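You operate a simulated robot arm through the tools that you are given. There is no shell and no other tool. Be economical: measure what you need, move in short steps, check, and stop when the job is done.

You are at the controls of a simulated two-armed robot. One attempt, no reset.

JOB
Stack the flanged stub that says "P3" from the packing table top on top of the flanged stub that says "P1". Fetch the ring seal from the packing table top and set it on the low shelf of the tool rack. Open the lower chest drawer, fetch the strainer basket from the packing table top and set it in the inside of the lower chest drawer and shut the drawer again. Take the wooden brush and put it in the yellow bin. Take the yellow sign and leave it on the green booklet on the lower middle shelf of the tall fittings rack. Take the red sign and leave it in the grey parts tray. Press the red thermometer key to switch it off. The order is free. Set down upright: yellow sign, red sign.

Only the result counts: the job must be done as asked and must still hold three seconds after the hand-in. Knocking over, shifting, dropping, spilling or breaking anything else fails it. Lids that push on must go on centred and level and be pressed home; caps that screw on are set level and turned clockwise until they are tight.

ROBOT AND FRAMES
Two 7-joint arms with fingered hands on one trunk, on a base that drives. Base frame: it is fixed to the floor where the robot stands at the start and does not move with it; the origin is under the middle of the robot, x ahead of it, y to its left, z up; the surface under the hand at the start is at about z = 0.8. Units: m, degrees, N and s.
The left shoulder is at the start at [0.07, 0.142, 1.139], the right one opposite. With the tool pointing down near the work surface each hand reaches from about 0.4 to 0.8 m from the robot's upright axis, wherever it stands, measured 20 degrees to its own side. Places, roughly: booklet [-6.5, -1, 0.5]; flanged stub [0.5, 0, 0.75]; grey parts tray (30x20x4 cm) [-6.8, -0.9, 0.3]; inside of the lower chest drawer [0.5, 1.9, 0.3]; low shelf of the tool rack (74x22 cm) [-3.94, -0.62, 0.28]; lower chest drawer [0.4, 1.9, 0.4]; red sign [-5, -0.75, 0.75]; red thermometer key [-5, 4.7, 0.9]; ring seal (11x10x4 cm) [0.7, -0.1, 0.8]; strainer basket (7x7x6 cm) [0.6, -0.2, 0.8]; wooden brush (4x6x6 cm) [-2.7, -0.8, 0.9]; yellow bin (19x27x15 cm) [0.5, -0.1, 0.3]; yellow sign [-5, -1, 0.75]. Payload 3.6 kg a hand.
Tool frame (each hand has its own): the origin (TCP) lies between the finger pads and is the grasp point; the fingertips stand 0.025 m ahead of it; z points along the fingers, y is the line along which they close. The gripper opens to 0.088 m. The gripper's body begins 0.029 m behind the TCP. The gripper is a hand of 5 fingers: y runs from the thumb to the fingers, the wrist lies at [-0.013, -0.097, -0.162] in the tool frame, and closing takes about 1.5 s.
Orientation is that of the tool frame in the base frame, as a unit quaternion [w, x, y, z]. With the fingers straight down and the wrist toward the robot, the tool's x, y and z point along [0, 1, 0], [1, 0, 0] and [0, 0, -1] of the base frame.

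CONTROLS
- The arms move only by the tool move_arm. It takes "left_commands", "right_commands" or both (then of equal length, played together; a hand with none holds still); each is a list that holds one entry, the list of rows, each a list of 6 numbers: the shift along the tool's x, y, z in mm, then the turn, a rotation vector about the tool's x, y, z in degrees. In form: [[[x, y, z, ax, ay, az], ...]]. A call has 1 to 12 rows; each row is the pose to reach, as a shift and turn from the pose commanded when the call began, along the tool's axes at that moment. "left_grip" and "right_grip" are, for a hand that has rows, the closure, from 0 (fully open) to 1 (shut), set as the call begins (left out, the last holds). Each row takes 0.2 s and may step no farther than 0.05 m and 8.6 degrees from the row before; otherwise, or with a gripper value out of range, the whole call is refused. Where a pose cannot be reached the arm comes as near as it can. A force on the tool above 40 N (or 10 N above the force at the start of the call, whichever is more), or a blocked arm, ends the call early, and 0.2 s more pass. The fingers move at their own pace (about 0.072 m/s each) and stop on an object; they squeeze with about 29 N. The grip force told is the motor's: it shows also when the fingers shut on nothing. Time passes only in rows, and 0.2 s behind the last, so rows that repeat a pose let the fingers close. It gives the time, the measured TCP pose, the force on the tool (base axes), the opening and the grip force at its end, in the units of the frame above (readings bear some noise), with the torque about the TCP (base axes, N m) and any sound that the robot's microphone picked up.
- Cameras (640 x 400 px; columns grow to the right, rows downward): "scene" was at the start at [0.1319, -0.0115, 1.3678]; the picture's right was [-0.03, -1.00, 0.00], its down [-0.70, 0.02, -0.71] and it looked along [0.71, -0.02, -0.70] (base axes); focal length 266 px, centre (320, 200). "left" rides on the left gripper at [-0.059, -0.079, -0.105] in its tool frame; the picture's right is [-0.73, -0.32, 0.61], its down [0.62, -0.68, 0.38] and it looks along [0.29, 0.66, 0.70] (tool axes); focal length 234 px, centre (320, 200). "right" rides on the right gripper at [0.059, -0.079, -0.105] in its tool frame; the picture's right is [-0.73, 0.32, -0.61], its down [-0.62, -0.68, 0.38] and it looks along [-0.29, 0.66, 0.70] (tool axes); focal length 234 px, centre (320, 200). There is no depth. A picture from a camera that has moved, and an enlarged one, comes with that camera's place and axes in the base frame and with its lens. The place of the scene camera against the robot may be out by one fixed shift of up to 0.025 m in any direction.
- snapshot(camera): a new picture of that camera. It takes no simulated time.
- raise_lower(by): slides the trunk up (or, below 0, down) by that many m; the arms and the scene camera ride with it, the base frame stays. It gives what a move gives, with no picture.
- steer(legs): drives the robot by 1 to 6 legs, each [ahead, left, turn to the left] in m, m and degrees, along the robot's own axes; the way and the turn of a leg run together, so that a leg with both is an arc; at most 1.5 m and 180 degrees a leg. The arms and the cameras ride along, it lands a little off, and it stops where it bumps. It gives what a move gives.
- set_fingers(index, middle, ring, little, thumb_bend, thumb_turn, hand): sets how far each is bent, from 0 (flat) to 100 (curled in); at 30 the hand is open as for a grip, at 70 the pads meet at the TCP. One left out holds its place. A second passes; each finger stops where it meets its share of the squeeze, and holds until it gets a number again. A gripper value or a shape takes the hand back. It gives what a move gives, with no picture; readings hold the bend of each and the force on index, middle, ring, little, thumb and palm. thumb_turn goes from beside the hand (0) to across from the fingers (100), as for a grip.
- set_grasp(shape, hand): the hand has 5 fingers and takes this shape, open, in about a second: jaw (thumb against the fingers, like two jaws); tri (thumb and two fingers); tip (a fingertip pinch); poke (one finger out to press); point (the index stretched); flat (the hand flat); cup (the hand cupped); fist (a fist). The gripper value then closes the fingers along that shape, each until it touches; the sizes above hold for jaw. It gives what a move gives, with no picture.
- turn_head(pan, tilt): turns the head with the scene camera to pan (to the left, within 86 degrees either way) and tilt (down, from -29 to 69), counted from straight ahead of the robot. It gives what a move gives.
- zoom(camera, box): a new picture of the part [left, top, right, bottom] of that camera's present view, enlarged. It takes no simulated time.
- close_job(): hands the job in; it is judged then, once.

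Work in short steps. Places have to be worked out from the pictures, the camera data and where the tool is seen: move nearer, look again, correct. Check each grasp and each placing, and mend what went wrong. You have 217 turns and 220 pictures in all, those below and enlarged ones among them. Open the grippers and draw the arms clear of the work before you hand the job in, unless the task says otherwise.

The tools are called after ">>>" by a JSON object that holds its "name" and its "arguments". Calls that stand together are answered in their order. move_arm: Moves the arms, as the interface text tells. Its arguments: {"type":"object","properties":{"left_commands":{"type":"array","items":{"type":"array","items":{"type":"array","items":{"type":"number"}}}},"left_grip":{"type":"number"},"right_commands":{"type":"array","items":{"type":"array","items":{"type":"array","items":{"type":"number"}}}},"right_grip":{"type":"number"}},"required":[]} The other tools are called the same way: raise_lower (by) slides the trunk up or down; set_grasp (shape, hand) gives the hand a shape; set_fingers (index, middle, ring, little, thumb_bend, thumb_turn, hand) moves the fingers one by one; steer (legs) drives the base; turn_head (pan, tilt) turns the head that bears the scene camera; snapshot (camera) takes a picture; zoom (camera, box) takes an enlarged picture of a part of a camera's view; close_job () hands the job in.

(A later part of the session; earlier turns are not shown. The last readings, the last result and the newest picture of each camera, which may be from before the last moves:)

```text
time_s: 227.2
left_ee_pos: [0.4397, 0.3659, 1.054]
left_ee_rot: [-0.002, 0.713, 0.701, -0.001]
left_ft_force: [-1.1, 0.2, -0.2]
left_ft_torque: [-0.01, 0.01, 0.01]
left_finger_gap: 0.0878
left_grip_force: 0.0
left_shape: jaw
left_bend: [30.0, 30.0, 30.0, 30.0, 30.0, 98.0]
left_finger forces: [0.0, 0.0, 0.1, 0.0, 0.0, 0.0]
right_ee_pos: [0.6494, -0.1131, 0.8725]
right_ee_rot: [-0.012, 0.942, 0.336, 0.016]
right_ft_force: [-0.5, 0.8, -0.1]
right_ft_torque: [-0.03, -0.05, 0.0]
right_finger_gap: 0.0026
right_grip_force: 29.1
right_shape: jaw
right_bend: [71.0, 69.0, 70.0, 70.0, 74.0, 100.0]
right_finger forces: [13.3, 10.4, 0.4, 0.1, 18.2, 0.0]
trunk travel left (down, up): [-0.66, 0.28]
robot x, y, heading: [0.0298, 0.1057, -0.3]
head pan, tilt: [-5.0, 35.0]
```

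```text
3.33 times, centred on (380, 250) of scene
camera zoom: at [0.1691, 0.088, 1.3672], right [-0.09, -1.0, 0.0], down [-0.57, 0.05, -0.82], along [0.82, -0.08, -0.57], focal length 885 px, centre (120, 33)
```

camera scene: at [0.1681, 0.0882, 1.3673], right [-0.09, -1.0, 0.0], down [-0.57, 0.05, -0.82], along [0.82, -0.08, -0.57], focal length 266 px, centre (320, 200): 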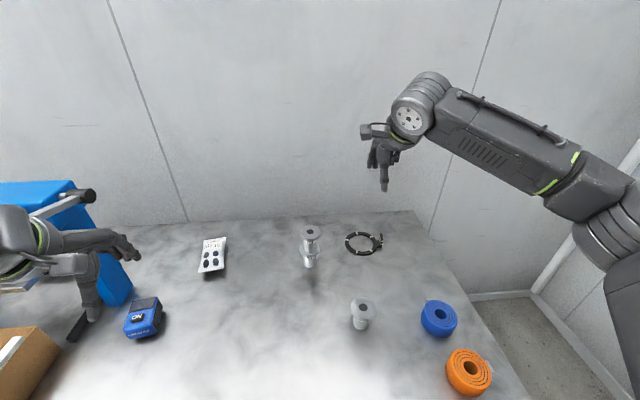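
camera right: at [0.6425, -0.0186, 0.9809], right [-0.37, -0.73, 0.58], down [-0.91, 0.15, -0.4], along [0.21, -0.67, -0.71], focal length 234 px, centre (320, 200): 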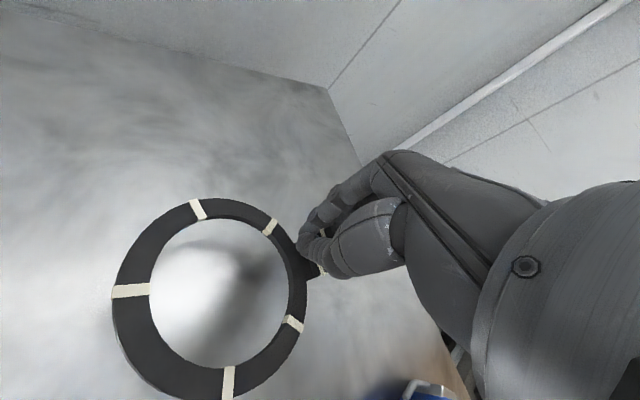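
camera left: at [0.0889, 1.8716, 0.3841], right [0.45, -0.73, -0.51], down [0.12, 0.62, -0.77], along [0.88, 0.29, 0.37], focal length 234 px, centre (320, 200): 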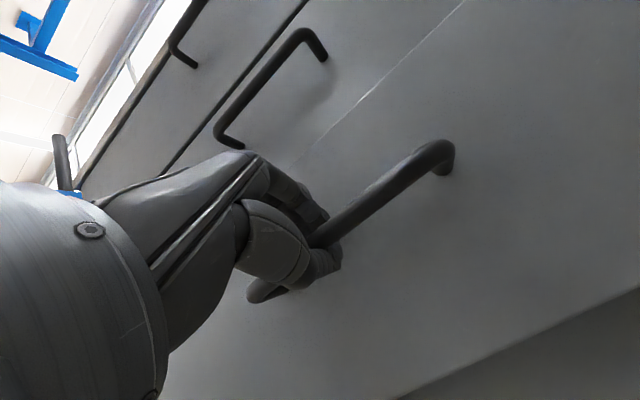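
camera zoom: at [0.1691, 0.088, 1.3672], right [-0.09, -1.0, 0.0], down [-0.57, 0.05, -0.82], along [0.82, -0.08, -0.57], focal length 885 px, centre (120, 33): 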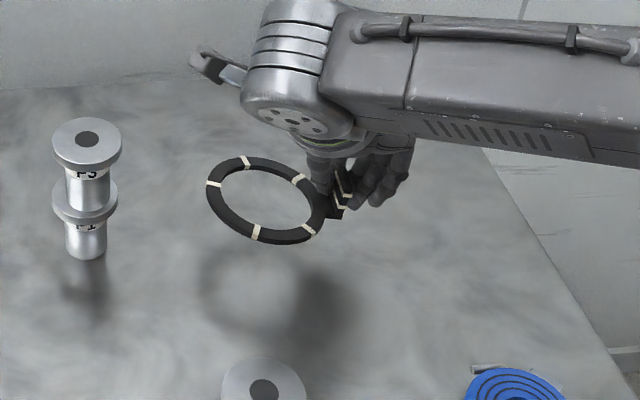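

The ring hangs from the pinched latch. I lift it clear, retract, and drive west toward the tool rack.

>>> {"name": "move_arm", "arguments": {"right_commands": [[[0, 0, -40, 0, 0, 0], [0, 0, -80, 0, 0, 0], [0, 0, -110, 0, 0, 0], [0, 0, -110, 0, 0, -8], [0, 0, -110, 0, 0, -16], [0, 0, -110, 0, 0, -24], [0, 0, -110, 0, 0, -32], [0, 0, -110, 0, 0, -40], [0, 0, -110, 0, 0, -48]]]}}

>>> {"name": "steer", "arguments": {"legs": [[-0.7, 0.45, 0], [0, 0, -90], [0, -1.4, 0], [0, -1.4, 0], [0, -0.45, 0]]}}

>>> {"name": "turn_head", "arguments": {"pan": 0, "tilt": 30}}

>>> {"name": "snapshot", "arguments": {"camera": "scene"}}

>>> {"name": "snapshot", "arguments": {"camera": "right"}}

```text
time_s: 229.2
left_ee_pos: [0.4384, 0.3642, 1.0537]
left_ee_rot: [-0.002, 0.713, 0.701, 0.0]
left_ft_force: [-0.5, -0.1, -0.4]
left_ft_torque: [0.02, -0.03, -0.02]
left_finger_gap: 0.088
left_grip_force: 0.1
left_shape: jaw
left_bend: [30.0, 30.0, 30.0, 30.0, 30.0, 98.0]
left_finger forces: [0.0, 0.0, 0.1, 0.0, 0.1, 0.0]
right_ee_pos: [0.6453, -0.1168, 0.9819]
right_ee_rot: [-0.004, 0.722, 0.691, 0.02]
right_ft_force: [0.3, 0.1, 0.0]
right_ft_torque: [-0.03, -0.02, 0.02]
right_finger_gap: 0.0015
right_grip_force: 29.1
right_shape: jaw
right_bend: [71.0, 71.0, 70.0, 70.0, 77.0, 100.0]
right_finger forces: [0.3, 13.7, 0.0, 0.0, 2.6, 0.0]
trunk travel left (down, up): [-0.66, 0.28]
robot x, y, heading: [0.0299, 0.1047, -0.4]
head pan, tilt: [-5.0, 35.0]
```

```text
time_s: 252.8
left_ee_pos: [-3.6328, 0.1579, 1.0555]
left_ee_rot: [-0.001, 1.0, -0.009, 0.001]
left_ft_force: [0.4, 0.2, 0.2]
left_ft_torque: [-0.01, 0.02, 0.04]
left_finger_gap: 0.0878
left_grip_force: 0.1
left_shape: jaw
left_bend: [30.0, 30.0, 30.0, 30.0, 30.0, 98.0]
left_finger forces: [0.1, 0.1, 0.0, 0.0, 0.0, 0.0]
right_ee_pos: [-4.1149, -0.0483, 0.9819]
right_ee_rot: [0.011, 0.999, -0.024, 0.017]
right_ft_force: [-0.3, 0.0, -0.1]
right_ft_torque: [0.02, 0.0, -0.01]
right_finger_gap: 0.0013
right_grip_force: 29.1
right_shape: jaw
right_bend: [71.0, 71.0, 70.0, 70.0, 77.0, 100.0]
right_finger forces: [0.3, 13.6, 0.1, 0.0, 2.7, 0.1]
trunk travel left (down, up): [-0.66, 0.28]
robot x, y, heading: [-3.8907, 0.5678, -90.5]
head pan, tilt: [-5.0, 35.0]
```

```text
time_s: 253.4
left_ee_pos: [-3.6329, 0.1559, 1.0541]
left_ee_rot: [-0.002, 1.0, -0.01, 0.002]
left_ft_force: [-1.2, -0.1, 0.1]
left_ft_torque: [-0.03, 0.02, 0.0]
left_finger_gap: 0.0879
left_grip_force: 0.0
left_shape: jaw
left_bend: [30.0, 30.0, 30.0, 30.0, 30.0, 98.0]
left_finger forces: [0.0, 0.0, 0.0, 0.1, 0.0, 0.0]
right_ee_pos: [-4.1153, -0.0488, 0.9826]
right_ee_rot: [0.01, 0.999, -0.025, 0.018]
right_ft_force: [0.1, -0.1, 0.5]
right_ft_torque: [-0.01, 0.0, -0.01]
right_finger_gap: 0.0015
right_grip_force: 28.9
right_shape: jaw
right_bend: [71.0, 71.0, 70.0, 70.0, 77.0, 100.0]
right_finger forces: [0.4, 13.5, 0.0, 0.0, 2.7, 0.1]
trunk travel left (down, up): [-0.66, 0.28]
robot x, y, heading: [-3.8912, 0.566, -90.8]
head pan, tilt: [0.0, 30.0]
```

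```text
78 pictures are left
camera scene: at [-3.8925, 0.4161, 1.3749], right [-1.0, 0.01, 0.0], down [0.0, 0.5, -0.87], along [-0.01, -0.87, -0.5], focal length 266 px, centre (320, 200)
```

scene: 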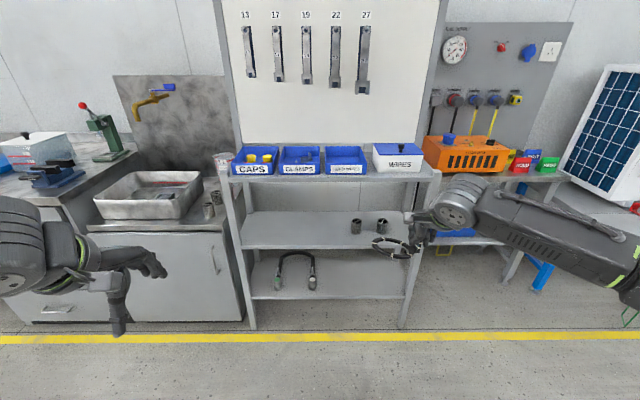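

```text
77 pictures are left
camera right: at [-4.0561, 0.0291, 1.0879], right [-0.76, -0.27, 0.59], down [-0.58, 0.7, -0.42], along [-0.3, -0.66, -0.69], focal length 234 px, centre (320, 200)
```

right: 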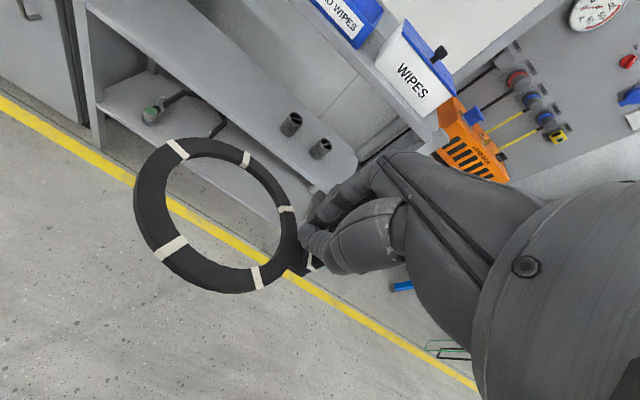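

The low shelf (z≈0.26–0.28) has free room right of the hose, around x≈−4.04. I move the left hand out to the side, then lower the trunk.

>>> {"name": "move_arm", "arguments": {"left_commands": [[[30, -17, 0, 0, 0, 0], [60, -34, 0, 0, 0, 0], [90, -50, 0, 0, 0, 0], [120, -67, 0, 0, 0, 0], [150, -84, 0, 0, 0, 0], [180, -100, 0, 0, 0, 0], [180, -100, 0, 0, 0, 0]]]}}

>>> {"name": "raise_lower", "arguments": {"by": -0.4}}

>>> {"name": "raise_lower", "arguments": {"by": -0.2}}

>>> {"name": "steer", "arguments": {"legs": [[0.35, 0.07, 0.6]]}}

>>> {"name": "snapshot", "arguments": {"camera": "scene"}}

>>> {"name": "snapshot", "arguments": {"camera": "right"}}

```text
time_s: 255.0
left_ee_pos: [-3.4521, 0.2539, 1.0541]
left_ee_rot: [-0.002, 1.0, -0.011, 0.001]
left_ft_force: [-0.1, -0.9, 0.5]
left_ft_torque: [-0.02, -0.03, 0.0]
left_finger_gap: 0.0879
left_grip_force: 0.1
left_shape: jaw
left_bend: [30.0, 30.0, 30.0, 30.0, 30.0, 98.0]
left_finger forces: [0.0, 0.0, 0.1, 0.0, 0.0, 0.0]
right_ee_pos: [-4.1147, -0.0507, 0.9823]
right_ee_rot: [0.01, 1.0, -0.024, 0.017]
right_ft_force: [-0.4, -0.6, -0.6]
right_ft_torque: [0.0, 0.04, 0.03]
right_finger_gap: 0.0014
right_grip_force: 28.6
right_shape: jaw
right_bend: [71.0, 71.0, 70.0, 70.0, 77.0, 100.0]
right_finger forces: [0.3, 13.6, 0.0, 0.1, 2.7, 0.0]
trunk travel left (down, up): [-0.66, 0.28]
robot x, y, heading: [-3.8893, 0.5646, -90.6]
head pan, tilt: [0.0, 30.0]
```

```text
time_s: 258.9
left_ee_pos: [-3.4514, 0.253, 0.655]
left_ee_rot: [-0.002, 1.0, -0.01, 0.001]
left_ft_force: [0.0, -0.2, -0.5]
left_ft_torque: [0.01, -0.03, -0.02]
left_finger_gap: 0.0878
left_grip_force: 0.0
left_shape: jaw
left_bend: [30.0, 30.0, 30.0, 30.0, 30.0, 98.0]
left_finger forces: [0.0, 0.0, 0.0, 0.0, 0.0, 0.0]
right_ee_pos: [-4.1148, -0.0495, 0.5832]
right_ee_rot: [0.009, 1.0, -0.024, 0.017]
right_ft_force: [-0.4, 0.3, 0.2]
right_ft_torque: [0.0, 0.02, 0.0]
right_finger_gap: 0.0014
right_grip_force: 29.0
right_shape: jaw
right_bend: [71.0, 71.0, 70.0, 70.0, 77.0, 100.0]
right_finger forces: [0.4, 13.6, 0.1, 0.0, 2.7, 0.1]
trunk travel left (down, up): [-0.26, 0.68]
robot x, y, heading: [-3.8888, 0.565, -90.9]
head pan, tilt: [0.0, 30.0]
```

```text
time_s: 261.0
left_ee_pos: [-3.4514, 0.2535, 0.4546]
left_ee_rot: [-0.003, 1.0, -0.01, 0.001]
left_ft_force: [-0.2, -0.7, 0.2]
left_ft_torque: [0.0, -0.04, 0.01]
left_finger_gap: 0.088
left_grip_force: 0.1
left_shape: jaw
left_bend: [30.0, 30.0, 30.0, 30.0, 30.0, 98.0]
left_finger forces: [0.0, 0.0, 0.1, 0.0, 0.0, 0.0]
right_ee_pos: [-4.1158, -0.0496, 0.3838]
right_ee_rot: [0.01, 1.0, -0.025, 0.017]
right_ft_force: [-0.6, -1.6, -0.8]
right_ft_torque: [-0.05, 0.0, -0.01]
right_finger_gap: 0.0015
right_grip_force: 29.1
right_shape: jaw
right_bend: [71.0, 71.0, 70.0, 70.0, 77.0, 100.0]
right_finger forces: [0.3, 13.5, 0.0, 0.0, 2.7, 0.0]
trunk travel left (down, up): [-0.06, 0.88]
robot x, y, heading: [-3.8944, 0.5626, -90.3]
head pan, tilt: [0.0, 30.0]
```

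```text
time_s: 263.3
left_ee_pos: [-3.3805, -0.0889, 0.4548]
left_ee_rot: [-0.002, 1.0, -0.006, 0.0]
left_ft_force: [-0.2, 0.0, 0.2]
left_ft_torque: [0.0, 0.0, 0.03]
left_finger_gap: 0.0876
left_grip_force: 0.1
left_shape: jaw
left_bend: [30.0, 30.0, 30.0, 30.0, 30.0, 98.0]
left_finger forces: [0.0, 0.0, 0.0, 0.0, 0.0, 0.0]
right_ee_pos: [-4.0419, -0.3969, 0.383]
right_ee_rot: [0.01, 1.0, -0.02, 0.017]
right_ft_force: [0.6, -0.3, 0.2]
right_ft_torque: [-0.04, 0.02, 0.02]
right_finger_gap: 0.0015
right_grip_force: 29.3
right_shape: jaw
right_bend: [71.0, 71.0, 70.0, 70.0, 77.0, 100.0]
right_finger forces: [0.3, 13.7, 0.1, 0.1, 2.7, 0.0]
trunk travel left (down, up): [-0.06, 0.88]
robot x, y, heading: [-3.8241, 0.2224, -90.1]
head pan, tilt: [0.0, 30.0]
```

```text
76 pictures are left
camera scene: at [-3.8227, 0.0706, 0.775], right [-1.0, 0.0, 0.0], down [0.0, 0.5, -0.87], along [0.0, -0.87, -0.5], focal length 266 px, centre (320, 200)
```

scene: 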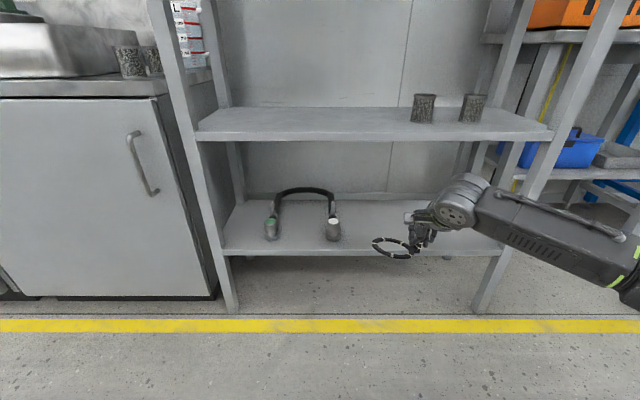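

```text
75 pictures are left
camera right: at [-3.9833, -0.3175, 0.4881], right [-0.76, -0.28, 0.59], down [-0.58, 0.7, -0.42], along [-0.29, -0.66, -0.69], focal length 234 px, centre (320, 200)
```

right: 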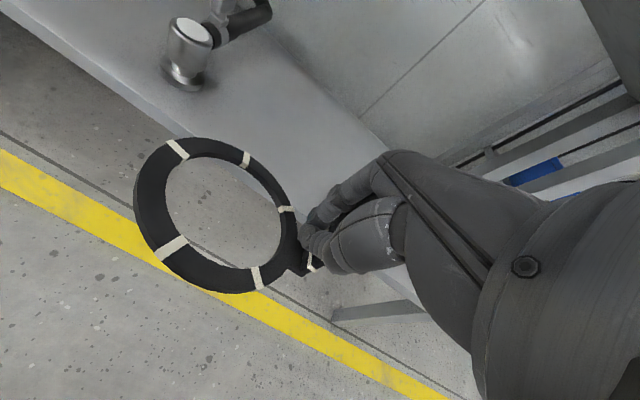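

The ring hangs level to the left of the TCP (centre ≈ 6 cm to the left). I pitch the hand 15° to lower the wrist under the middle shelf, lower 30 mm, shift right 0.04 and drive in 0.19 m.

>>> {"name": "move_arm", "arguments": {"right_commands": [[[0, 0, 10, -5, 0, 0], [0, 0, 20, -10, 0, 0], [0, 0, 30, -15, 0, 0], [0, 0, 30, -15, 0, 0]]]}}

>>> {"name": "steer", "arguments": {"legs": [[0, -0.03, 0], [0.13, 0, 0]]}}

>>> {"name": "snapshot", "arguments": {"camera": "scene"}}

>>> {"name": "snapshot", "arguments": {"camera": "right"}}

```text
time_s: 264.3
left_ee_pos: [-3.3814, -0.0897, 0.4545]
left_ee_rot: [-0.002, 1.0, -0.006, 0.0]
left_ft_force: [-0.2, 0.5, -0.3]
left_ft_torque: [-0.02, 0.0, -0.03]
left_finger_gap: 0.0878
left_grip_force: 0.0
left_shape: jaw
left_bend: [30.0, 30.0, 30.0, 30.0, 30.0, 98.0]
left_finger forces: [0.0, 0.0, 0.0, 0.0, 0.0, 0.0]
right_ee_pos: [-4.0412, -0.3978, 0.3539]
right_ee_rot: [0.141, 0.99, -0.023, 0.014]
right_ft_force: [-0.5, 0.2, -0.4]
right_ft_torque: [0.02, 0.01, -0.01]
right_finger_gap: 0.0016
right_grip_force: 29.2
right_shape: jaw
right_bend: [71.0, 71.0, 70.0, 70.0, 77.0, 100.0]
right_finger forces: [0.4, 13.2, 0.0, 0.1, 2.7, 0.1]
trunk travel left (down, up): [-0.06, 0.88]
robot x, y, heading: [-3.8256, 0.2226, -89.8]
head pan, tilt: [0.0, 30.0]
```

```text
time_s: 266.0
left_ee_pos: [-3.4102, -0.2211, 0.4551]
left_ee_rot: [-0.002, 1.0, -0.007, 0.001]
left_ft_force: [-0.1, -0.2, 0.4]
left_ft_torque: [-0.01, 0.0, 0.01]
left_finger_gap: 0.0877
left_grip_force: 0.0
left_shape: jaw
left_bend: [30.0, 30.0, 30.0, 30.0, 30.0, 98.0]
left_finger forces: [0.0, 0.0, 0.0, 0.1, 0.0, 0.0]
right_ee_pos: [-4.0724, -0.5283, 0.3538]
right_ee_rot: [0.14, 0.99, -0.023, 0.015]
right_ft_force: [0.2, 0.0, -0.1]
right_ft_torque: [0.01, 0.01, 0.05]
right_finger_gap: 0.0018
right_grip_force: 28.9
right_shape: jaw
right_bend: [71.0, 71.0, 70.0, 70.0, 77.0, 100.0]
right_finger forces: [0.2, 13.3, 0.0, 0.0, 2.6, 0.0]
trunk travel left (down, up): [-0.06, 0.88]
robot x, y, heading: [-3.8543, 0.0884, -90.0]
head pan, tilt: [0.0, 30.0]
```

```text
74 pictures are left
camera scene: at [-3.8525, -0.0605, 0.775], right [-1.0, 0.0, 0.0], down [0.0, 0.5, -0.87], along [0.0, -0.87, -0.5], focal length 266 px, centre (320, 200)
```

scene: 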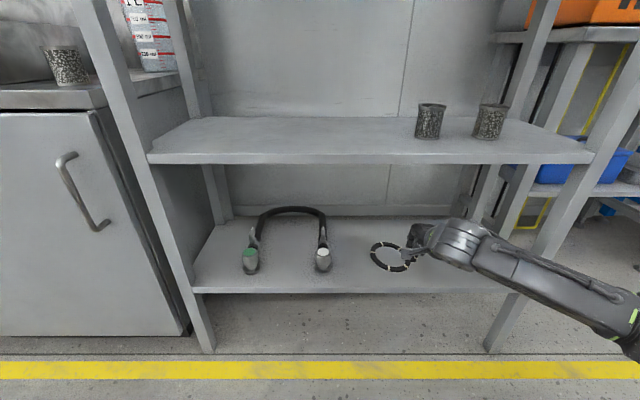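

```text
73 pictures are left
camera right: at [-4.0113, -0.4255, 0.4338], right [-0.75, -0.11, 0.65], down [-0.58, 0.57, -0.58], along [-0.31, -0.81, -0.5], focal length 234 px, centre (320, 200)
```

right: 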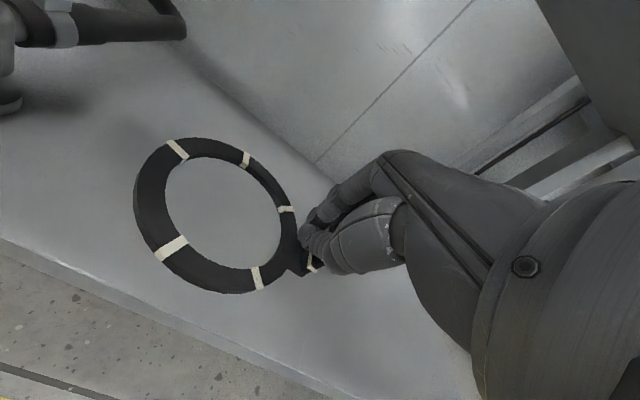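

The ring is over the shelf's front part. I go 0.055 m further in and lower until contact.

>>> {"name": "steer", "arguments": {"legs": [[0.055, 0, 0]]}}

>>> {"name": "move_arm", "arguments": {"right_commands": [[[0, -5, 19, 0, 0, 0], [0, -8, 29, 0, 0, 0], [0, -10, 39, 0, 0, 0], [0, -10, 39, 0, 0, 0]]]}}

>>> {"name": "snapshot", "arguments": {"camera": "right"}}

>>> {"name": "zoom", "arguments": {"camera": "scene", "box": [290, 200, 510, 340]}}

```text
time_s: 267.0
left_ee_pos: [-3.4105, -0.2767, 0.455]
left_ee_rot: [-0.003, 1.0, -0.007, 0.001]
left_ft_force: [-0.1, -1.0, -0.5]
left_ft_torque: [0.02, -0.03, 0.04]
left_finger_gap: 0.0876
left_grip_force: 0.1
left_shape: jaw
left_bend: [30.0, 30.0, 30.0, 30.0, 30.0, 98.0]
left_finger forces: [0.1, 0.1, 0.0, 0.1, 0.0, 0.0]
right_ee_pos: [-4.072, -0.583, 0.3531]
right_ee_rot: [0.141, 0.99, -0.023, 0.014]
right_ft_force: [-0.1, 0.4, 0.1]
right_ft_torque: [0.02, 0.02, 0.01]
right_finger_gap: 0.0015
right_grip_force: 29.5
right_shape: jaw
right_bend: [71.0, 71.0, 70.0, 70.0, 77.0, 100.0]
right_finger forces: [0.3, 13.3, 0.1, 0.0, 2.6, 0.0]
trunk travel left (down, up): [-0.06, 0.88]
robot x, y, heading: [-3.8557, 0.0354, -90.1]
head pan, tilt: [0.0, 30.0]
```

```text
time_s: 268.0
left_ee_pos: [-3.4114, -0.2758, 0.4541]
left_ee_rot: [-0.002, 1.0, -0.008, 0.001]
left_ft_force: [-0.2, -0.3, 0.4]
left_ft_torque: [-0.01, -0.03, -0.03]
left_finger_gap: 0.0878
left_grip_force: 0.0
left_shape: jaw
left_bend: [30.0, 30.0, 30.0, 30.0, 30.0, 98.0]
left_finger forces: [0.1, 0.0, 0.0, 0.1, 0.0, 0.0]
right_ee_pos: [-4.0712, -0.5852, 0.314]
right_ee_rot: [0.14, 0.99, -0.024, 0.014]
right_ft_force: [0.0, 0.2, -0.2]
right_ft_torque: [0.0, 0.0, 0.01]
right_finger_gap: 0.0013
right_grip_force: 29.2
right_shape: jaw
right_bend: [71.0, 71.0, 70.0, 70.0, 77.0, 100.0]
right_finger forces: [0.3, 13.4, 0.0, 0.0, 2.6, 0.0]
trunk travel left (down, up): [-0.06, 0.88]
robot x, y, heading: [-3.8481, 0.033, -90.1]
head pan, tilt: [0.0, 30.0]
```

```text
72 pictures are left
camera right: at [-4.0101, -0.4826, 0.3936], right [-0.75, -0.11, 0.65], down [-0.58, 0.57, -0.58], along [-0.31, -0.81, -0.5], focal length 234 px, centre (320, 200)
```

right: 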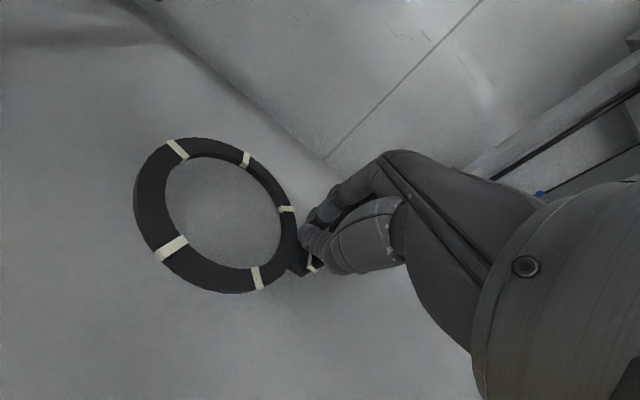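

```text
2.86 times, centred on (400, 270) of scene
camera zoom: at [-3.8525, -0.116, 0.775], right [-1.0, 0.0, 0.0], down [0.0, 0.5, -0.87], along [0.0, -0.87, -0.5], focal length 759 px, centre (91, 0)
```

zoom: 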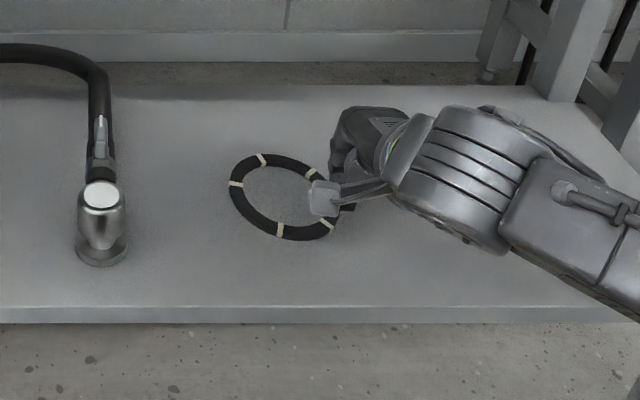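

Ring is well within the shelf, still no contact. I lower in 5 mm rows until force appears.

>>> {"name": "move_arm", "arguments": {"right_commands": [[[0, -1, 5, 0, 0, 0], [0, -2.5, 10, 0, 0, 0], [0, -4, 14, 0, 0, 0], [0, -5, 19, 0, 0, 0], [0, -5, 19, 0, 0, 0]]]}}

>>> {"name": "zoom", "arguments": {"camera": "scene", "box": [340, 220, 440, 300]}}

```text
time_s: 269.2
left_ee_pos: [-3.4102, -0.275, 0.4561]
left_ee_rot: [-0.001, 1.0, -0.007, 0.0]
left_ft_force: [0.2, 0.8, -0.6]
left_ft_torque: [0.04, 0.02, 0.01]
left_finger_gap: 0.0877
left_grip_force: 0.1
left_shape: jaw
left_bend: [30.0, 30.0, 30.0, 30.0, 30.0, 98.0]
left_finger forces: [0.0, 0.0, 0.0, 0.0, 0.0, 0.0]
right_ee_pos: [-4.0695, -0.5855, 0.2972]
right_ee_rot: [0.144, 0.989, -0.023, 0.014]
right_ft_force: [-1.3, -1.6, 21.1]
right_ft_torque: [-0.14, 0.16, 0.0]
right_finger_gap: 0.0018
right_grip_force: 29.2
right_shape: jaw
right_bend: [71.0, 72.0, 70.0, 70.0, 78.0, 100.0]
right_finger forces: [1.2, 15.9, 0.0, 0.0, 5.4, 0.1]
trunk travel left (down, up): [-0.06, 0.88]
robot x, y, heading: [-3.8545, 0.0346, -90.4]
head pan, tilt: [0.0, 30.0]
```

```text
5.00 times, centred on (390, 260) of scene
camera zoom: at [-3.8518, -0.1139, 0.7757], right [-1.0, 0.0, 0.0], down [0.0, 0.5, -0.87], along [0.0, -0.87, -0.5], focal length 1328 px, centre (-30, -100)
```

zoom: 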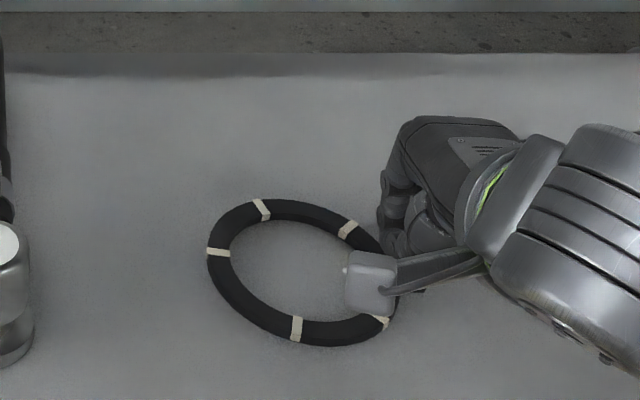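

Contact at 21 N; the ring lies on the shelf. I open the hand and then draw back.

>>> {"name": "move_arm", "arguments": {"right_commands": [[[0, 0, -2, 0, 0, 0], [0, 0, -2, 0, 0, 0], [0, 0, -2, 0, 0, 0], [0, 0, -2, 0, 0, 0], [0, 0, -2, 0, 0, 0], [0, 0, -2, 0, 0, 0]]], "right_grip": 0}}

>>> {"name": "snapshot", "arguments": {"camera": "right"}}

>>> {"name": "zoom", "arguments": {"camera": "scene", "box": [340, 220, 440, 300]}}

```text
time_s: 270.6
left_ee_pos: [-3.4096, -0.2732, 0.4554]
left_ee_rot: [0.0, 1.0, -0.007, 0.001]
left_ft_force: [0.4, 0.3, 0.0]
left_ft_torque: [0.01, 0.02, 0.0]
left_finger_gap: 0.0879
left_grip_force: 0.0
left_shape: jaw
left_bend: [30.0, 30.0, 30.0, 30.0, 30.0, 98.0]
left_finger forces: [0.0, 0.1, 0.0, 0.1, 0.0, 0.0]
right_ee_pos: [-4.0703, -0.5835, 0.299]
right_ee_rot: [0.144, 0.989, -0.023, 0.014]
right_ft_force: [1.4, -7.4, 31.5]
right_ft_torque: [-0.25, -0.3, -0.09]
right_finger_gap: 0.0489
right_grip_force: 0.1
right_shape: jaw
right_bend: [30.0, 30.0, 30.0, 30.0, 72.0, 97.0]
right_finger forces: [0.0, 0.0, 0.0, 0.0, 32.2, 0.0]
trunk travel left (down, up): [-0.06, 0.88]
robot x, y, heading: [-3.8524, 0.0373, -90.1]
head pan, tilt: [0.0, 30.0]
```

```text
69 pictures are left
camera right: at [-4.0093, -0.4805, 0.3792], right [-0.75, -0.11, 0.65], down [-0.58, 0.57, -0.58], along [-0.31, -0.82, -0.49], focal length 234 px, centre (320, 200)
```

right: 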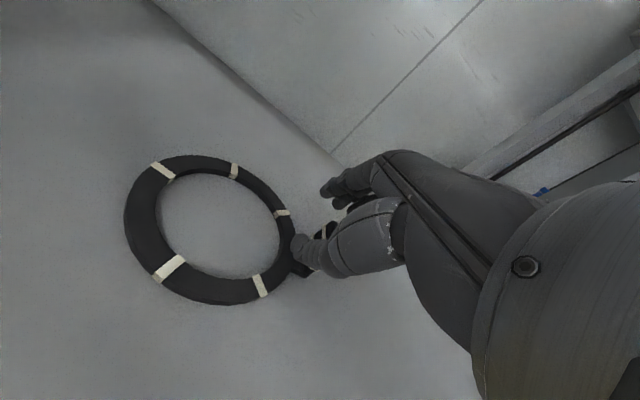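

```text
5.00 times, centred on (390, 260) of scene
camera zoom: at [-3.8515, -0.1131, 0.7757], right [-1.0, 0.0, 0.0], down [0.0, 0.5, -0.87], along [0.0, -0.87, -0.5], focal length 1328 px, centre (-30, -100)
```

zoom: 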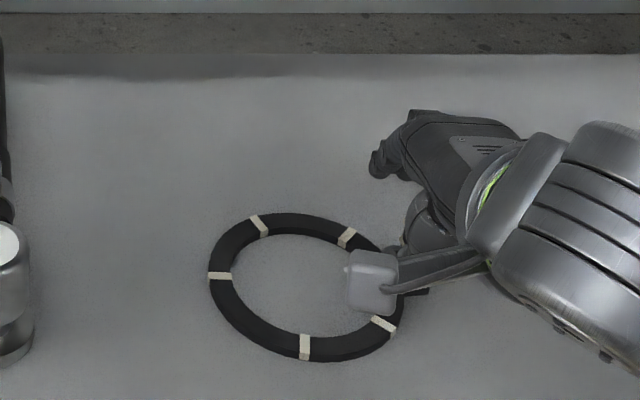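

The thumb is blocked against the shelf; I raise the hand so it can open.

>>> {"name": "move_arm", "arguments": {"right_commands": [[[0, 2, -6, 0, 0, 0], [0, 4, -14, 0, 0, 0], [0, 6, -22, 0, 0, 0], [0, 9, -35, 0, 0, 0], [0, 9, -35, 0, 0, 0]]]}}

>>> {"name": "snapshot", "arguments": {"camera": "right"}}

>>> {"name": "zoom", "arguments": {"camera": "scene", "box": [340, 220, 440, 300]}}

```text
time_s: 271.8
left_ee_pos: [-3.4108, -0.2754, 0.4547]
left_ee_rot: [-0.001, 1.0, -0.008, 0.001]
left_ft_force: [0.6, -0.4, -0.7]
left_ft_torque: [0.0, -0.02, -0.01]
left_finger_gap: 0.0874
left_grip_force: 0.1
left_shape: jaw
left_bend: [30.0, 30.0, 30.0, 30.0, 30.0, 98.0]
left_finger forces: [0.1, 0.1, 0.0, 0.0, 0.0, 0.1]
right_ee_pos: [-4.0706, -0.5817, 0.3325]
right_ee_rot: [0.139, 0.99, -0.024, 0.014]
right_ft_force: [-0.4, -1.2, 0.7]
right_ft_torque: [0.01, 0.02, -0.03]
right_finger_gap: 0.0877
right_grip_force: 0.2
right_shape: jaw
right_bend: [30.0, 30.0, 30.0, 30.0, 30.0, 97.0]
right_finger forces: [0.1, 0.1, 0.0, 0.1, 0.0, 0.1]
trunk travel left (down, up): [-0.06, 0.88]
robot x, y, heading: [-3.8497, 0.0353, -90.1]
head pan, tilt: [0.0, 30.0]
```

```text
67 pictures are left
camera right: at [-4.0101, -0.4803, 0.4122], right [-0.75, -0.11, 0.65], down [-0.58, 0.57, -0.58], along [-0.31, -0.81, -0.5], focal length 234 px, centre (320, 200)
```

right: 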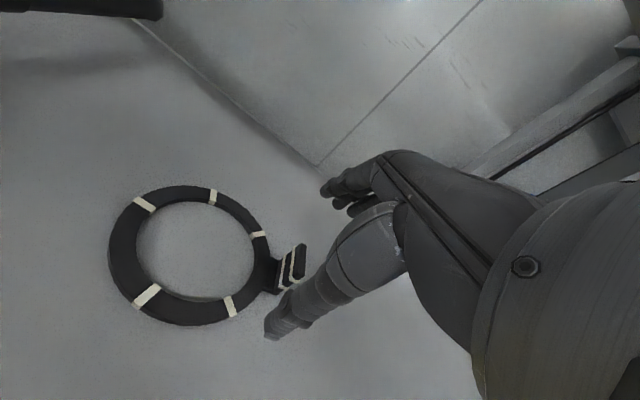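

```text
5.00 times, centred on (390, 260) of scene
camera zoom: at [-3.8525, -0.1159, 0.775], right [-1.0, 0.0, 0.0], down [0.0, 0.5, -0.87], along [0.0, -0.87, -0.5], focal length 1328 px, centre (-30, -100)
```

zoom: 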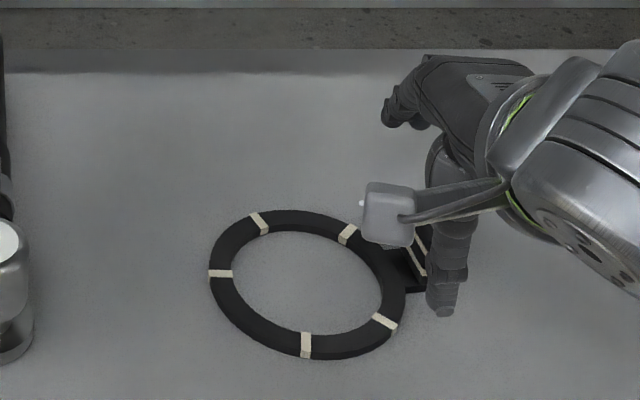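

The ring rests flat on the low shelf. I raise 25 mm more and back out.

>>> {"name": "move_arm", "arguments": {"right_commands": [[[-6, 3, -12, 0, 0, 0], [-12, 6, -25, 0, 0, 0], [-12, 6, -25, 0, 0, 0]]]}}

>>> {"name": "steer", "arguments": {"legs": [[-0.3, 0, 0], [-0.3, 0, 0]]}}

>>> {"name": "raise_lower", "arguments": {"by": 0.4}}

>>> {"name": "snapshot", "arguments": {"camera": "scene"}}

```text
time_s: 272.6
left_ee_pos: [-3.4107, -0.2761, 0.4536]
left_ee_rot: [-0.002, 1.0, -0.007, 0.001]
left_ft_force: [-0.4, 1.0, 0.3]
left_ft_torque: [0.02, 0.03, -0.02]
left_finger_gap: 0.0877
left_grip_force: 0.0
left_shape: jaw
left_bend: [30.0, 30.0, 30.0, 30.0, 30.0, 98.0]
left_finger forces: [0.0, 0.0, 0.0, 0.0, 0.1, 0.0]
right_ee_pos: [-4.0835, -0.5803, 0.3565]
right_ee_rot: [0.139, 0.99, -0.023, 0.015]
right_ft_force: [0.3, 0.7, 0.7]
right_ft_torque: [0.01, -0.01, 0.0]
right_finger_gap: 0.0877
right_grip_force: 0.0
right_shape: jaw
right_bend: [30.0, 30.0, 30.0, 30.0, 30.0, 97.0]
right_finger forces: [0.0, 0.0, 0.0, 0.0, 0.0, 0.0]
trunk travel left (down, up): [-0.06, 0.88]
robot x, y, heading: [-3.8509, 0.0308, -90.0]
head pan, tilt: [0.0, 30.0]
```

```text
time_s: 276.3
left_ee_pos: [-3.4107, 0.322, 0.4541]
left_ee_rot: [-0.001, 1.0, -0.012, 0.001]
left_ft_force: [-0.5, -0.7, 0.1]
left_ft_torque: [-0.01, 0.02, 0.0]
left_finger_gap: 0.0876
left_grip_force: 0.1
left_shape: jaw
left_bend: [30.0, 30.0, 30.0, 30.0, 30.0, 98.0]
left_finger forces: [0.1, 0.1, 0.1, 0.0, 0.0, 0.1]
right_ee_pos: [-4.0865, 0.0238, 0.3562]
right_ee_rot: [0.141, 0.99, -0.028, 0.014]
right_ft_force: [0.0, 0.6, -0.1]
right_ft_torque: [-0.01, 0.01, 0.01]
right_finger_gap: 0.0876
right_grip_force: 0.0
right_shape: jaw
right_bend: [30.0, 30.0, 30.0, 30.0, 30.0, 97.0]
right_finger forces: [0.0, 0.1, 0.0, 0.1, 0.1, 0.0]
trunk travel left (down, up): [-0.06, 0.88]
robot x, y, heading: [-3.8487, 0.6325, -90.7]
head pan, tilt: [0.0, 30.0]
```

```text
time_s: 280.1
left_ee_pos: [-3.4113, 0.3225, 0.8548]
left_ee_rot: [-0.002, 1.0, -0.012, 0.001]
left_ft_force: [0.0, -0.4, 0.0]
left_ft_torque: [-0.02, 0.01, 0.04]
left_finger_gap: 0.088
left_grip_force: 0.0
left_shape: jaw
left_bend: [30.0, 30.0, 30.0, 30.0, 30.0, 98.0]
left_finger forces: [0.0, 0.0, 0.1, 0.0, 0.0, 0.0]
right_ee_pos: [-4.0871, 0.0245, 0.7563]
right_ee_rot: [0.141, 0.99, -0.027, 0.014]
right_ft_force: [-0.8, -0.8, -0.1]
right_ft_torque: [0.0, 0.0, 0.0]
right_finger_gap: 0.0876
right_grip_force: 0.0
right_shape: jaw
right_bend: [30.0, 30.0, 30.0, 30.0, 30.0, 97.0]
right_finger forces: [0.1, 0.0, 0.0, 0.1, 0.0, 0.0]
trunk travel left (down, up): [-0.46, 0.48]
robot x, y, heading: [-3.8463, 0.6348, -90.4]
head pan, tilt: [0.0, 30.0]
```

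```text
65 pictures are left
camera scene: at [-3.8508, 0.4857, 1.175], right [-1.0, 0.01, 0.0], down [0.01, 0.5, -0.87], along [-0.01, -0.87, -0.5], focal length 266 px, centre (320, 200)
```

scene: 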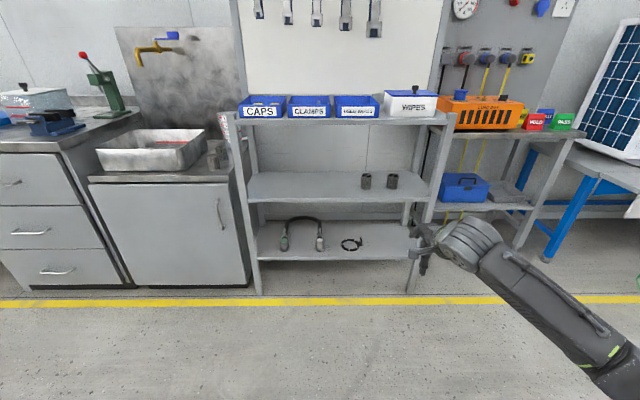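

The ring is placed. Next the signs near x≈−5: I straighten the right hand, strafe right ~0.95 m and look.

>>> {"name": "move_arm", "arguments": {"right_commands": [[[0, 0, -20, 8, 0, 0], [0, 0, -60, 16, 0, 0], [0, 0, -100, 16, 0, 0], [0, 0, -100, 16, 0, 0]]]}}

>>> {"name": "steer", "arguments": {"legs": [[0, -0.95, 0.5], [0.2, 0, 0]]}}

>>> {"name": "snapshot", "arguments": {"camera": "scene"}}

```text
time_s: 281.1
left_ee_pos: [-3.4121, 0.3215, 0.8544]
left_ee_rot: [-0.002, 1.0, -0.01, 0.001]
left_ft_force: [0.2, -0.7, 0.1]
left_ft_torque: [-0.02, 0.04, -0.04]
left_finger_gap: 0.0879
left_grip_force: 0.2
left_shape: jaw
left_bend: [30.0, 30.0, 30.0, 30.0, 30.0, 98.0]
left_finger forces: [0.0, 0.1, 0.0, 0.1, 0.0, 0.0]
right_ee_pos: [-4.0876, 0.0514, 0.8533]
right_ee_rot: [0.0, 0.999, -0.026, 0.018]
right_ft_force: [0.8, 0.4, 0.1]
right_ft_torque: [0.01, -0.02, 0.0]
right_finger_gap: 0.0877
right_grip_force: 0.1
right_shape: jaw
right_bend: [30.0, 30.0, 30.0, 30.0, 30.0, 97.0]
right_finger forces: [0.0, 0.0, 0.0, 0.1, 0.0, 0.0]
trunk travel left (down, up): [-0.46, 0.48]
robot x, y, heading: [-3.8486, 0.634, -90.6]
head pan, tilt: [0.0, 30.0]
```

```text
time_s: 287.2
left_ee_pos: [-4.3348, 0.1287, 0.8544]
left_ee_rot: [-0.002, 1.0, -0.003, 0.001]
left_ft_force: [0.1, -0.1, 0.2]
left_ft_torque: [-0.02, -0.02, 0.01]
left_finger_gap: 0.0879
left_grip_force: 0.1
left_shape: jaw
left_bend: [30.0, 30.0, 30.0, 30.0, 30.0, 98.0]
left_finger forces: [0.1, 0.0, 0.0, 0.0, 0.0, 0.0]
right_ee_pos: [-5.0053, -0.1531, 0.8523]
right_ee_rot: [0.001, 1.0, -0.018, 0.017]
right_ft_force: [-0.6, 0.2, 1.2]
right_ft_torque: [0.01, 0.0, -0.01]
right_finger_gap: 0.0877
right_grip_force: 0.0
right_shape: jaw
right_bend: [30.0, 30.0, 30.0, 30.0, 30.0, 97.0]
right_finger forces: [0.1, 0.0, 0.1, 0.0, 0.1, 0.0]
trunk travel left (down, up): [-0.46, 0.48]
robot x, y, heading: [-4.7774, 0.4367, -89.4]
head pan, tilt: [0.0, 30.0]
```

```text
64 pictures are left
camera scene: at [-4.7772, 0.2848, 1.1749], right [-1.0, -0.01, 0.0], down [0.0, 0.5, -0.87], along [0.01, -0.87, -0.5], focal length 266 px, centre (320, 200)
```

scene: 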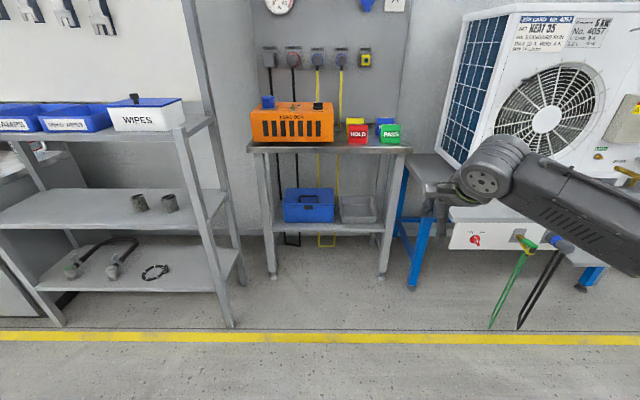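

>>> {"name": "zoom", "arguments": {"camera": "scene", "box": [240, 80, 420, 165]}}

```text
3.56 times, centred on (330, 122) of scene
camera zoom: at [-4.7772, 0.2848, 1.1749], right [-1.0, -0.01, 0.0], down [0.0, 0.5, -0.87], along [0.01, -0.87, -0.5], focal length 944 px, centre (284, 476)
```

zoom: 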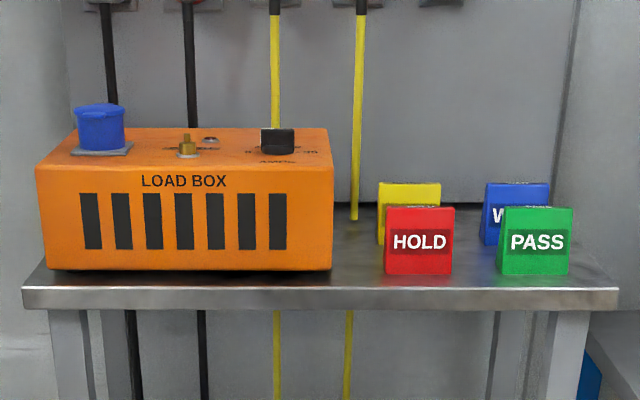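

Red HOLD stands in front, yellow behind it. I raise the trunk and drive closer for a top view.

>>> {"name": "raise_lower", "arguments": {"by": 0.25}}

>>> {"name": "steer", "arguments": {"legs": [[0.28, 0, 0]]}}

>>> {"name": "snapshot", "arguments": {"camera": "scene"}}

>>> {"name": "snapshot", "arguments": {"camera": "right"}}

```text
time_s: 289.8
left_ee_pos: [-4.334, 0.1291, 1.1043]
left_ee_rot: [-0.001, 1.0, -0.003, 0.001]
left_ft_force: [0.4, 0.7, -0.4]
left_ft_torque: [0.02, 0.01, 0.03]
left_finger_gap: 0.0879
left_grip_force: 0.1
left_shape: jaw
left_bend: [30.0, 30.0, 30.0, 30.0, 30.0, 98.0]
left_finger forces: [0.0, 0.0, 0.0, 0.0, 0.0, 0.0]
right_ee_pos: [-5.0063, -0.1528, 1.1042]
right_ee_rot: [0.001, 1.0, -0.017, 0.017]
right_ft_force: [0.3, 0.0, 0.4]
right_ft_torque: [0.05, 0.02, -0.01]
right_finger_gap: 0.0879
right_grip_force: 0.1
right_shape: jaw
right_bend: [30.0, 30.0, 30.0, 30.0, 30.0, 97.0]
right_finger forces: [0.0, 0.0, 0.0, 0.1, 0.1, 0.0]
trunk travel left (down, up): [-0.71, 0.23]
robot x, y, heading: [-4.7793, 0.4398, -89.4]
head pan, tilt: [0.0, 30.0]
```

```text
time_s: 291.7
left_ee_pos: [-4.333, -0.1504, 1.1053]
left_ee_rot: [-0.002, 1.0, -0.003, 0.001]
left_ft_force: [0.2, -1.6, -0.2]
left_ft_torque: [-0.02, -0.02, 0.03]
left_finger_gap: 0.0877
left_grip_force: 0.1
left_shape: jaw
left_bend: [30.0, 30.0, 30.0, 30.0, 30.0, 98.0]
left_finger forces: [0.0, 0.0, 0.0, 0.0, 0.0, 0.0]
right_ee_pos: [-5.0054, -0.4321, 1.1028]
right_ee_rot: [0.002, 1.0, -0.017, 0.017]
right_ft_force: [-0.4, -0.2, 0.1]
right_ft_torque: [-0.02, 0.0, 0.02]
right_finger_gap: 0.0879
right_grip_force: 0.1
right_shape: jaw
right_bend: [30.0, 30.0, 30.0, 30.0, 30.0, 97.0]
right_finger forces: [0.1, 0.1, 0.0, 0.1, 0.0, 0.0]
trunk travel left (down, up): [-0.71, 0.23]
robot x, y, heading: [-4.7747, 0.1547, -89.8]
head pan, tilt: [0.0, 30.0]
```

```text
62 pictures are left
camera scene: at [-4.7756, 0.0064, 1.4251], right [-1.0, -0.01, 0.0], down [0.0, 0.5, -0.87], along [0.01, -0.87, -0.5], focal length 266 px, centre (320, 200)
```

scene: 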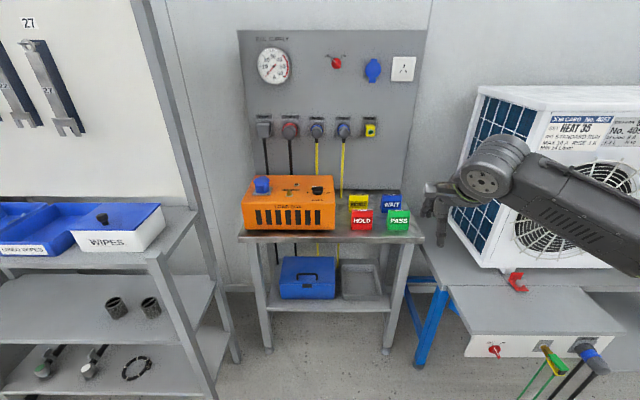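

```text
61 pictures are left
camera right: at [-4.9469, -0.355, 1.2099], right [-0.76, -0.29, 0.58], down [-0.59, 0.7, -0.41], along [-0.29, -0.65, -0.7], focal length 234 px, centre (320, 200)
```

right: 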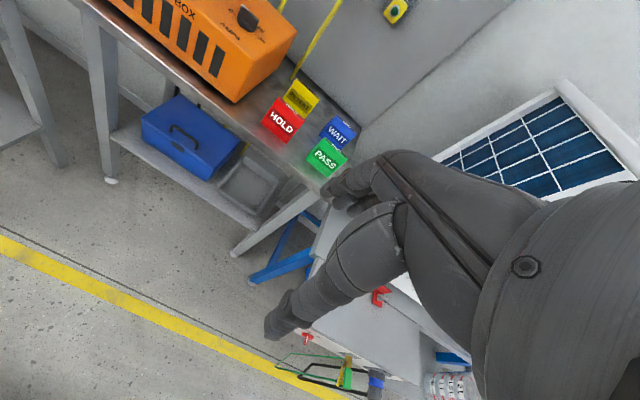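

>>> {"name": "zoom", "arguments": {"camera": "right", "box": [240, 70, 370, 185]}}

>>> {"name": "zoom", "arguments": {"camera": "scene", "box": [330, 180, 430, 245]}}

```text
3.48 times, centred on (305, 128) of right
camera zoom: at [-4.9469, -0.355, 1.2099], right [-0.76, -0.29, 0.58], down [-0.59, 0.7, -0.41], along [-0.29, -0.65, -0.7], focal length 814 px, centre (372, 452)
```

zoom: 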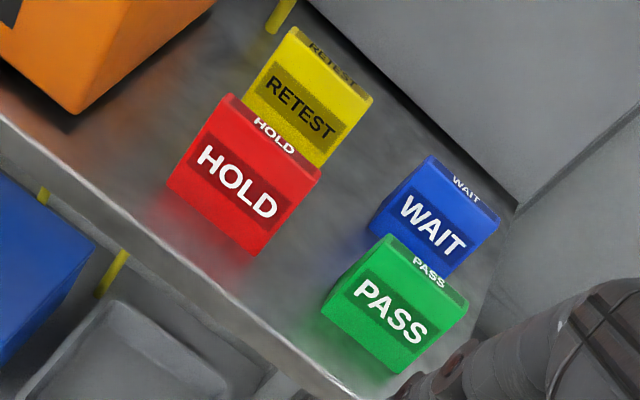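

```text
6.15 times, centred on (380, 212) of scene
camera zoom: at [-4.7756, 0.0064, 1.4251], right [-1.0, -0.01, 0.0], down [0.0, 0.5, -0.87], along [0.01, -0.87, -0.5], focal length 1634 px, centre (-49, 123)
```

zoom: 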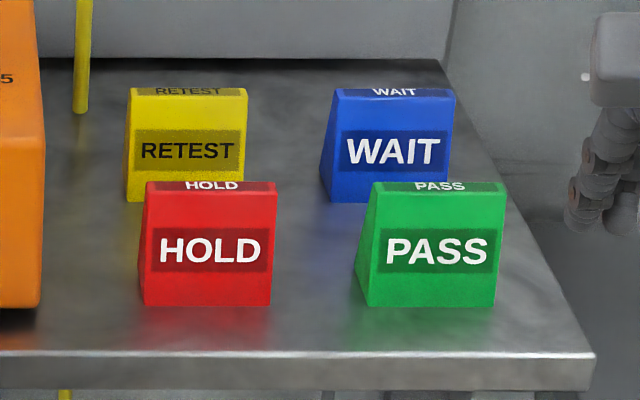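

Signs are wedge blocks ~8 cm wide, 7 cm tall; red top ≈ (−4.927, −0.885, 0.84), yellow ≈ (−4.932, −1.02). I tuck the left hand in and drive up to the red sign.

>>> {"name": "move_arm", "arguments": {"left_commands": [[[-32, 16, 0, 0, 0, 0], [-64, 32, 0, 0, 0, 0], [-96, 48, 0, 0, 0, 0], [-128, 64, 0, 0, 0, 0], [-160, 80, 0, 0, 0, 0], [-185, 92, 0, 0, 0, 0], [-185, 92, 0, 0, 0, 0]]]}}

>>> {"name": "steer", "arguments": {"legs": [[0.2, 0.045, 0], [0.19, 0, 0]]}}

>>> {"name": "snapshot", "arguments": {"camera": "right"}}

>>> {"name": "snapshot", "arguments": {"camera": "scene"}}

```text
time_s: 293.3
left_ee_pos: [-4.5177, -0.2441, 1.1043]
left_ee_rot: [-0.002, 1.0, -0.003, -0.001]
left_ft_force: [0.0, 0.0, 0.3]
left_ft_torque: [0.01, 0.0, 0.0]
left_finger_gap: 0.0879
left_grip_force: 0.1
left_shape: jaw
left_bend: [30.0, 30.0, 30.0, 30.0, 30.0, 98.0]
left_finger forces: [0.0, 0.0, 0.0, 0.0, 0.0, 0.0]
right_ee_pos: [-5.0027, -0.4339, 1.1033]
right_ee_rot: [0.001, 1.0, -0.017, 0.017]
right_ft_force: [-1.0, -0.6, -0.7]
right_ft_torque: [0.02, 0.02, -0.02]
right_finger_gap: 0.088
right_grip_force: 0.1
right_shape: jaw
right_bend: [30.0, 30.0, 30.0, 30.0, 30.0, 97.0]
right_finger forces: [0.0, 0.0, 0.0, 0.1, 0.1, 0.0]
trunk travel left (down, up): [-0.71, 0.23]
robot x, y, heading: [-4.7777, 0.1561, -90.0]
head pan, tilt: [0.0, 30.0]
```

```text
time_s: 296.1
left_ee_pos: [-4.4688, -0.6314, 1.1054]
left_ee_rot: [0.0, 1.0, -0.001, 0.0]
left_ft_force: [0.6, -0.4, 1.0]
left_ft_torque: [-0.01, 0.01, 0.01]
left_finger_gap: 0.0876
left_grip_force: 0.1
left_shape: jaw
left_bend: [30.0, 30.0, 30.0, 30.0, 30.0, 98.0]
left_finger forces: [0.1, 0.0, 0.0, 0.0, 0.0, 0.0]
right_ee_pos: [-4.954, -0.8221, 1.1026]
right_ee_rot: [0.002, 1.0, -0.016, 0.018]
right_ft_force: [-0.2, -0.2, 0.5]
right_ft_torque: [0.02, -0.02, -0.03]
right_finger_gap: 0.0879
right_grip_force: 0.1
right_shape: jaw
right_bend: [30.0, 30.0, 30.0, 30.0, 30.0, 97.0]
right_finger forces: [0.0, 0.0, 0.0, 0.1, 0.0, 0.0]
trunk travel left (down, up): [-0.71, 0.23]
robot x, y, heading: [-4.7251, -0.2325, -89.4]
head pan, tilt: [0.0, 30.0]
```

```text
58 pictures are left
camera right: at [-4.896, -0.7454, 1.2101], right [-0.76, -0.3, 0.58], down [-0.59, 0.7, -0.41], along [-0.29, -0.65, -0.7], focal length 234 px, centre (320, 200)
```

right: 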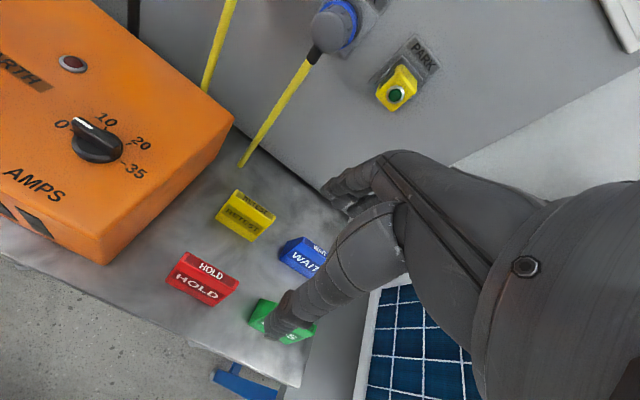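

```text
57 pictures are left
camera scene: at [-4.7263, -0.3832, 1.4251], right [-1.0, -0.01, 0.0], down [-0.01, 0.5, -0.87], along [0.01, -0.87, -0.5], focal length 266 px, centre (320, 200)
```

scene: 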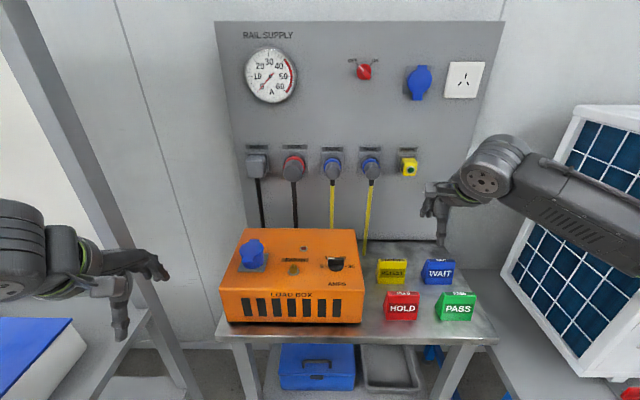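

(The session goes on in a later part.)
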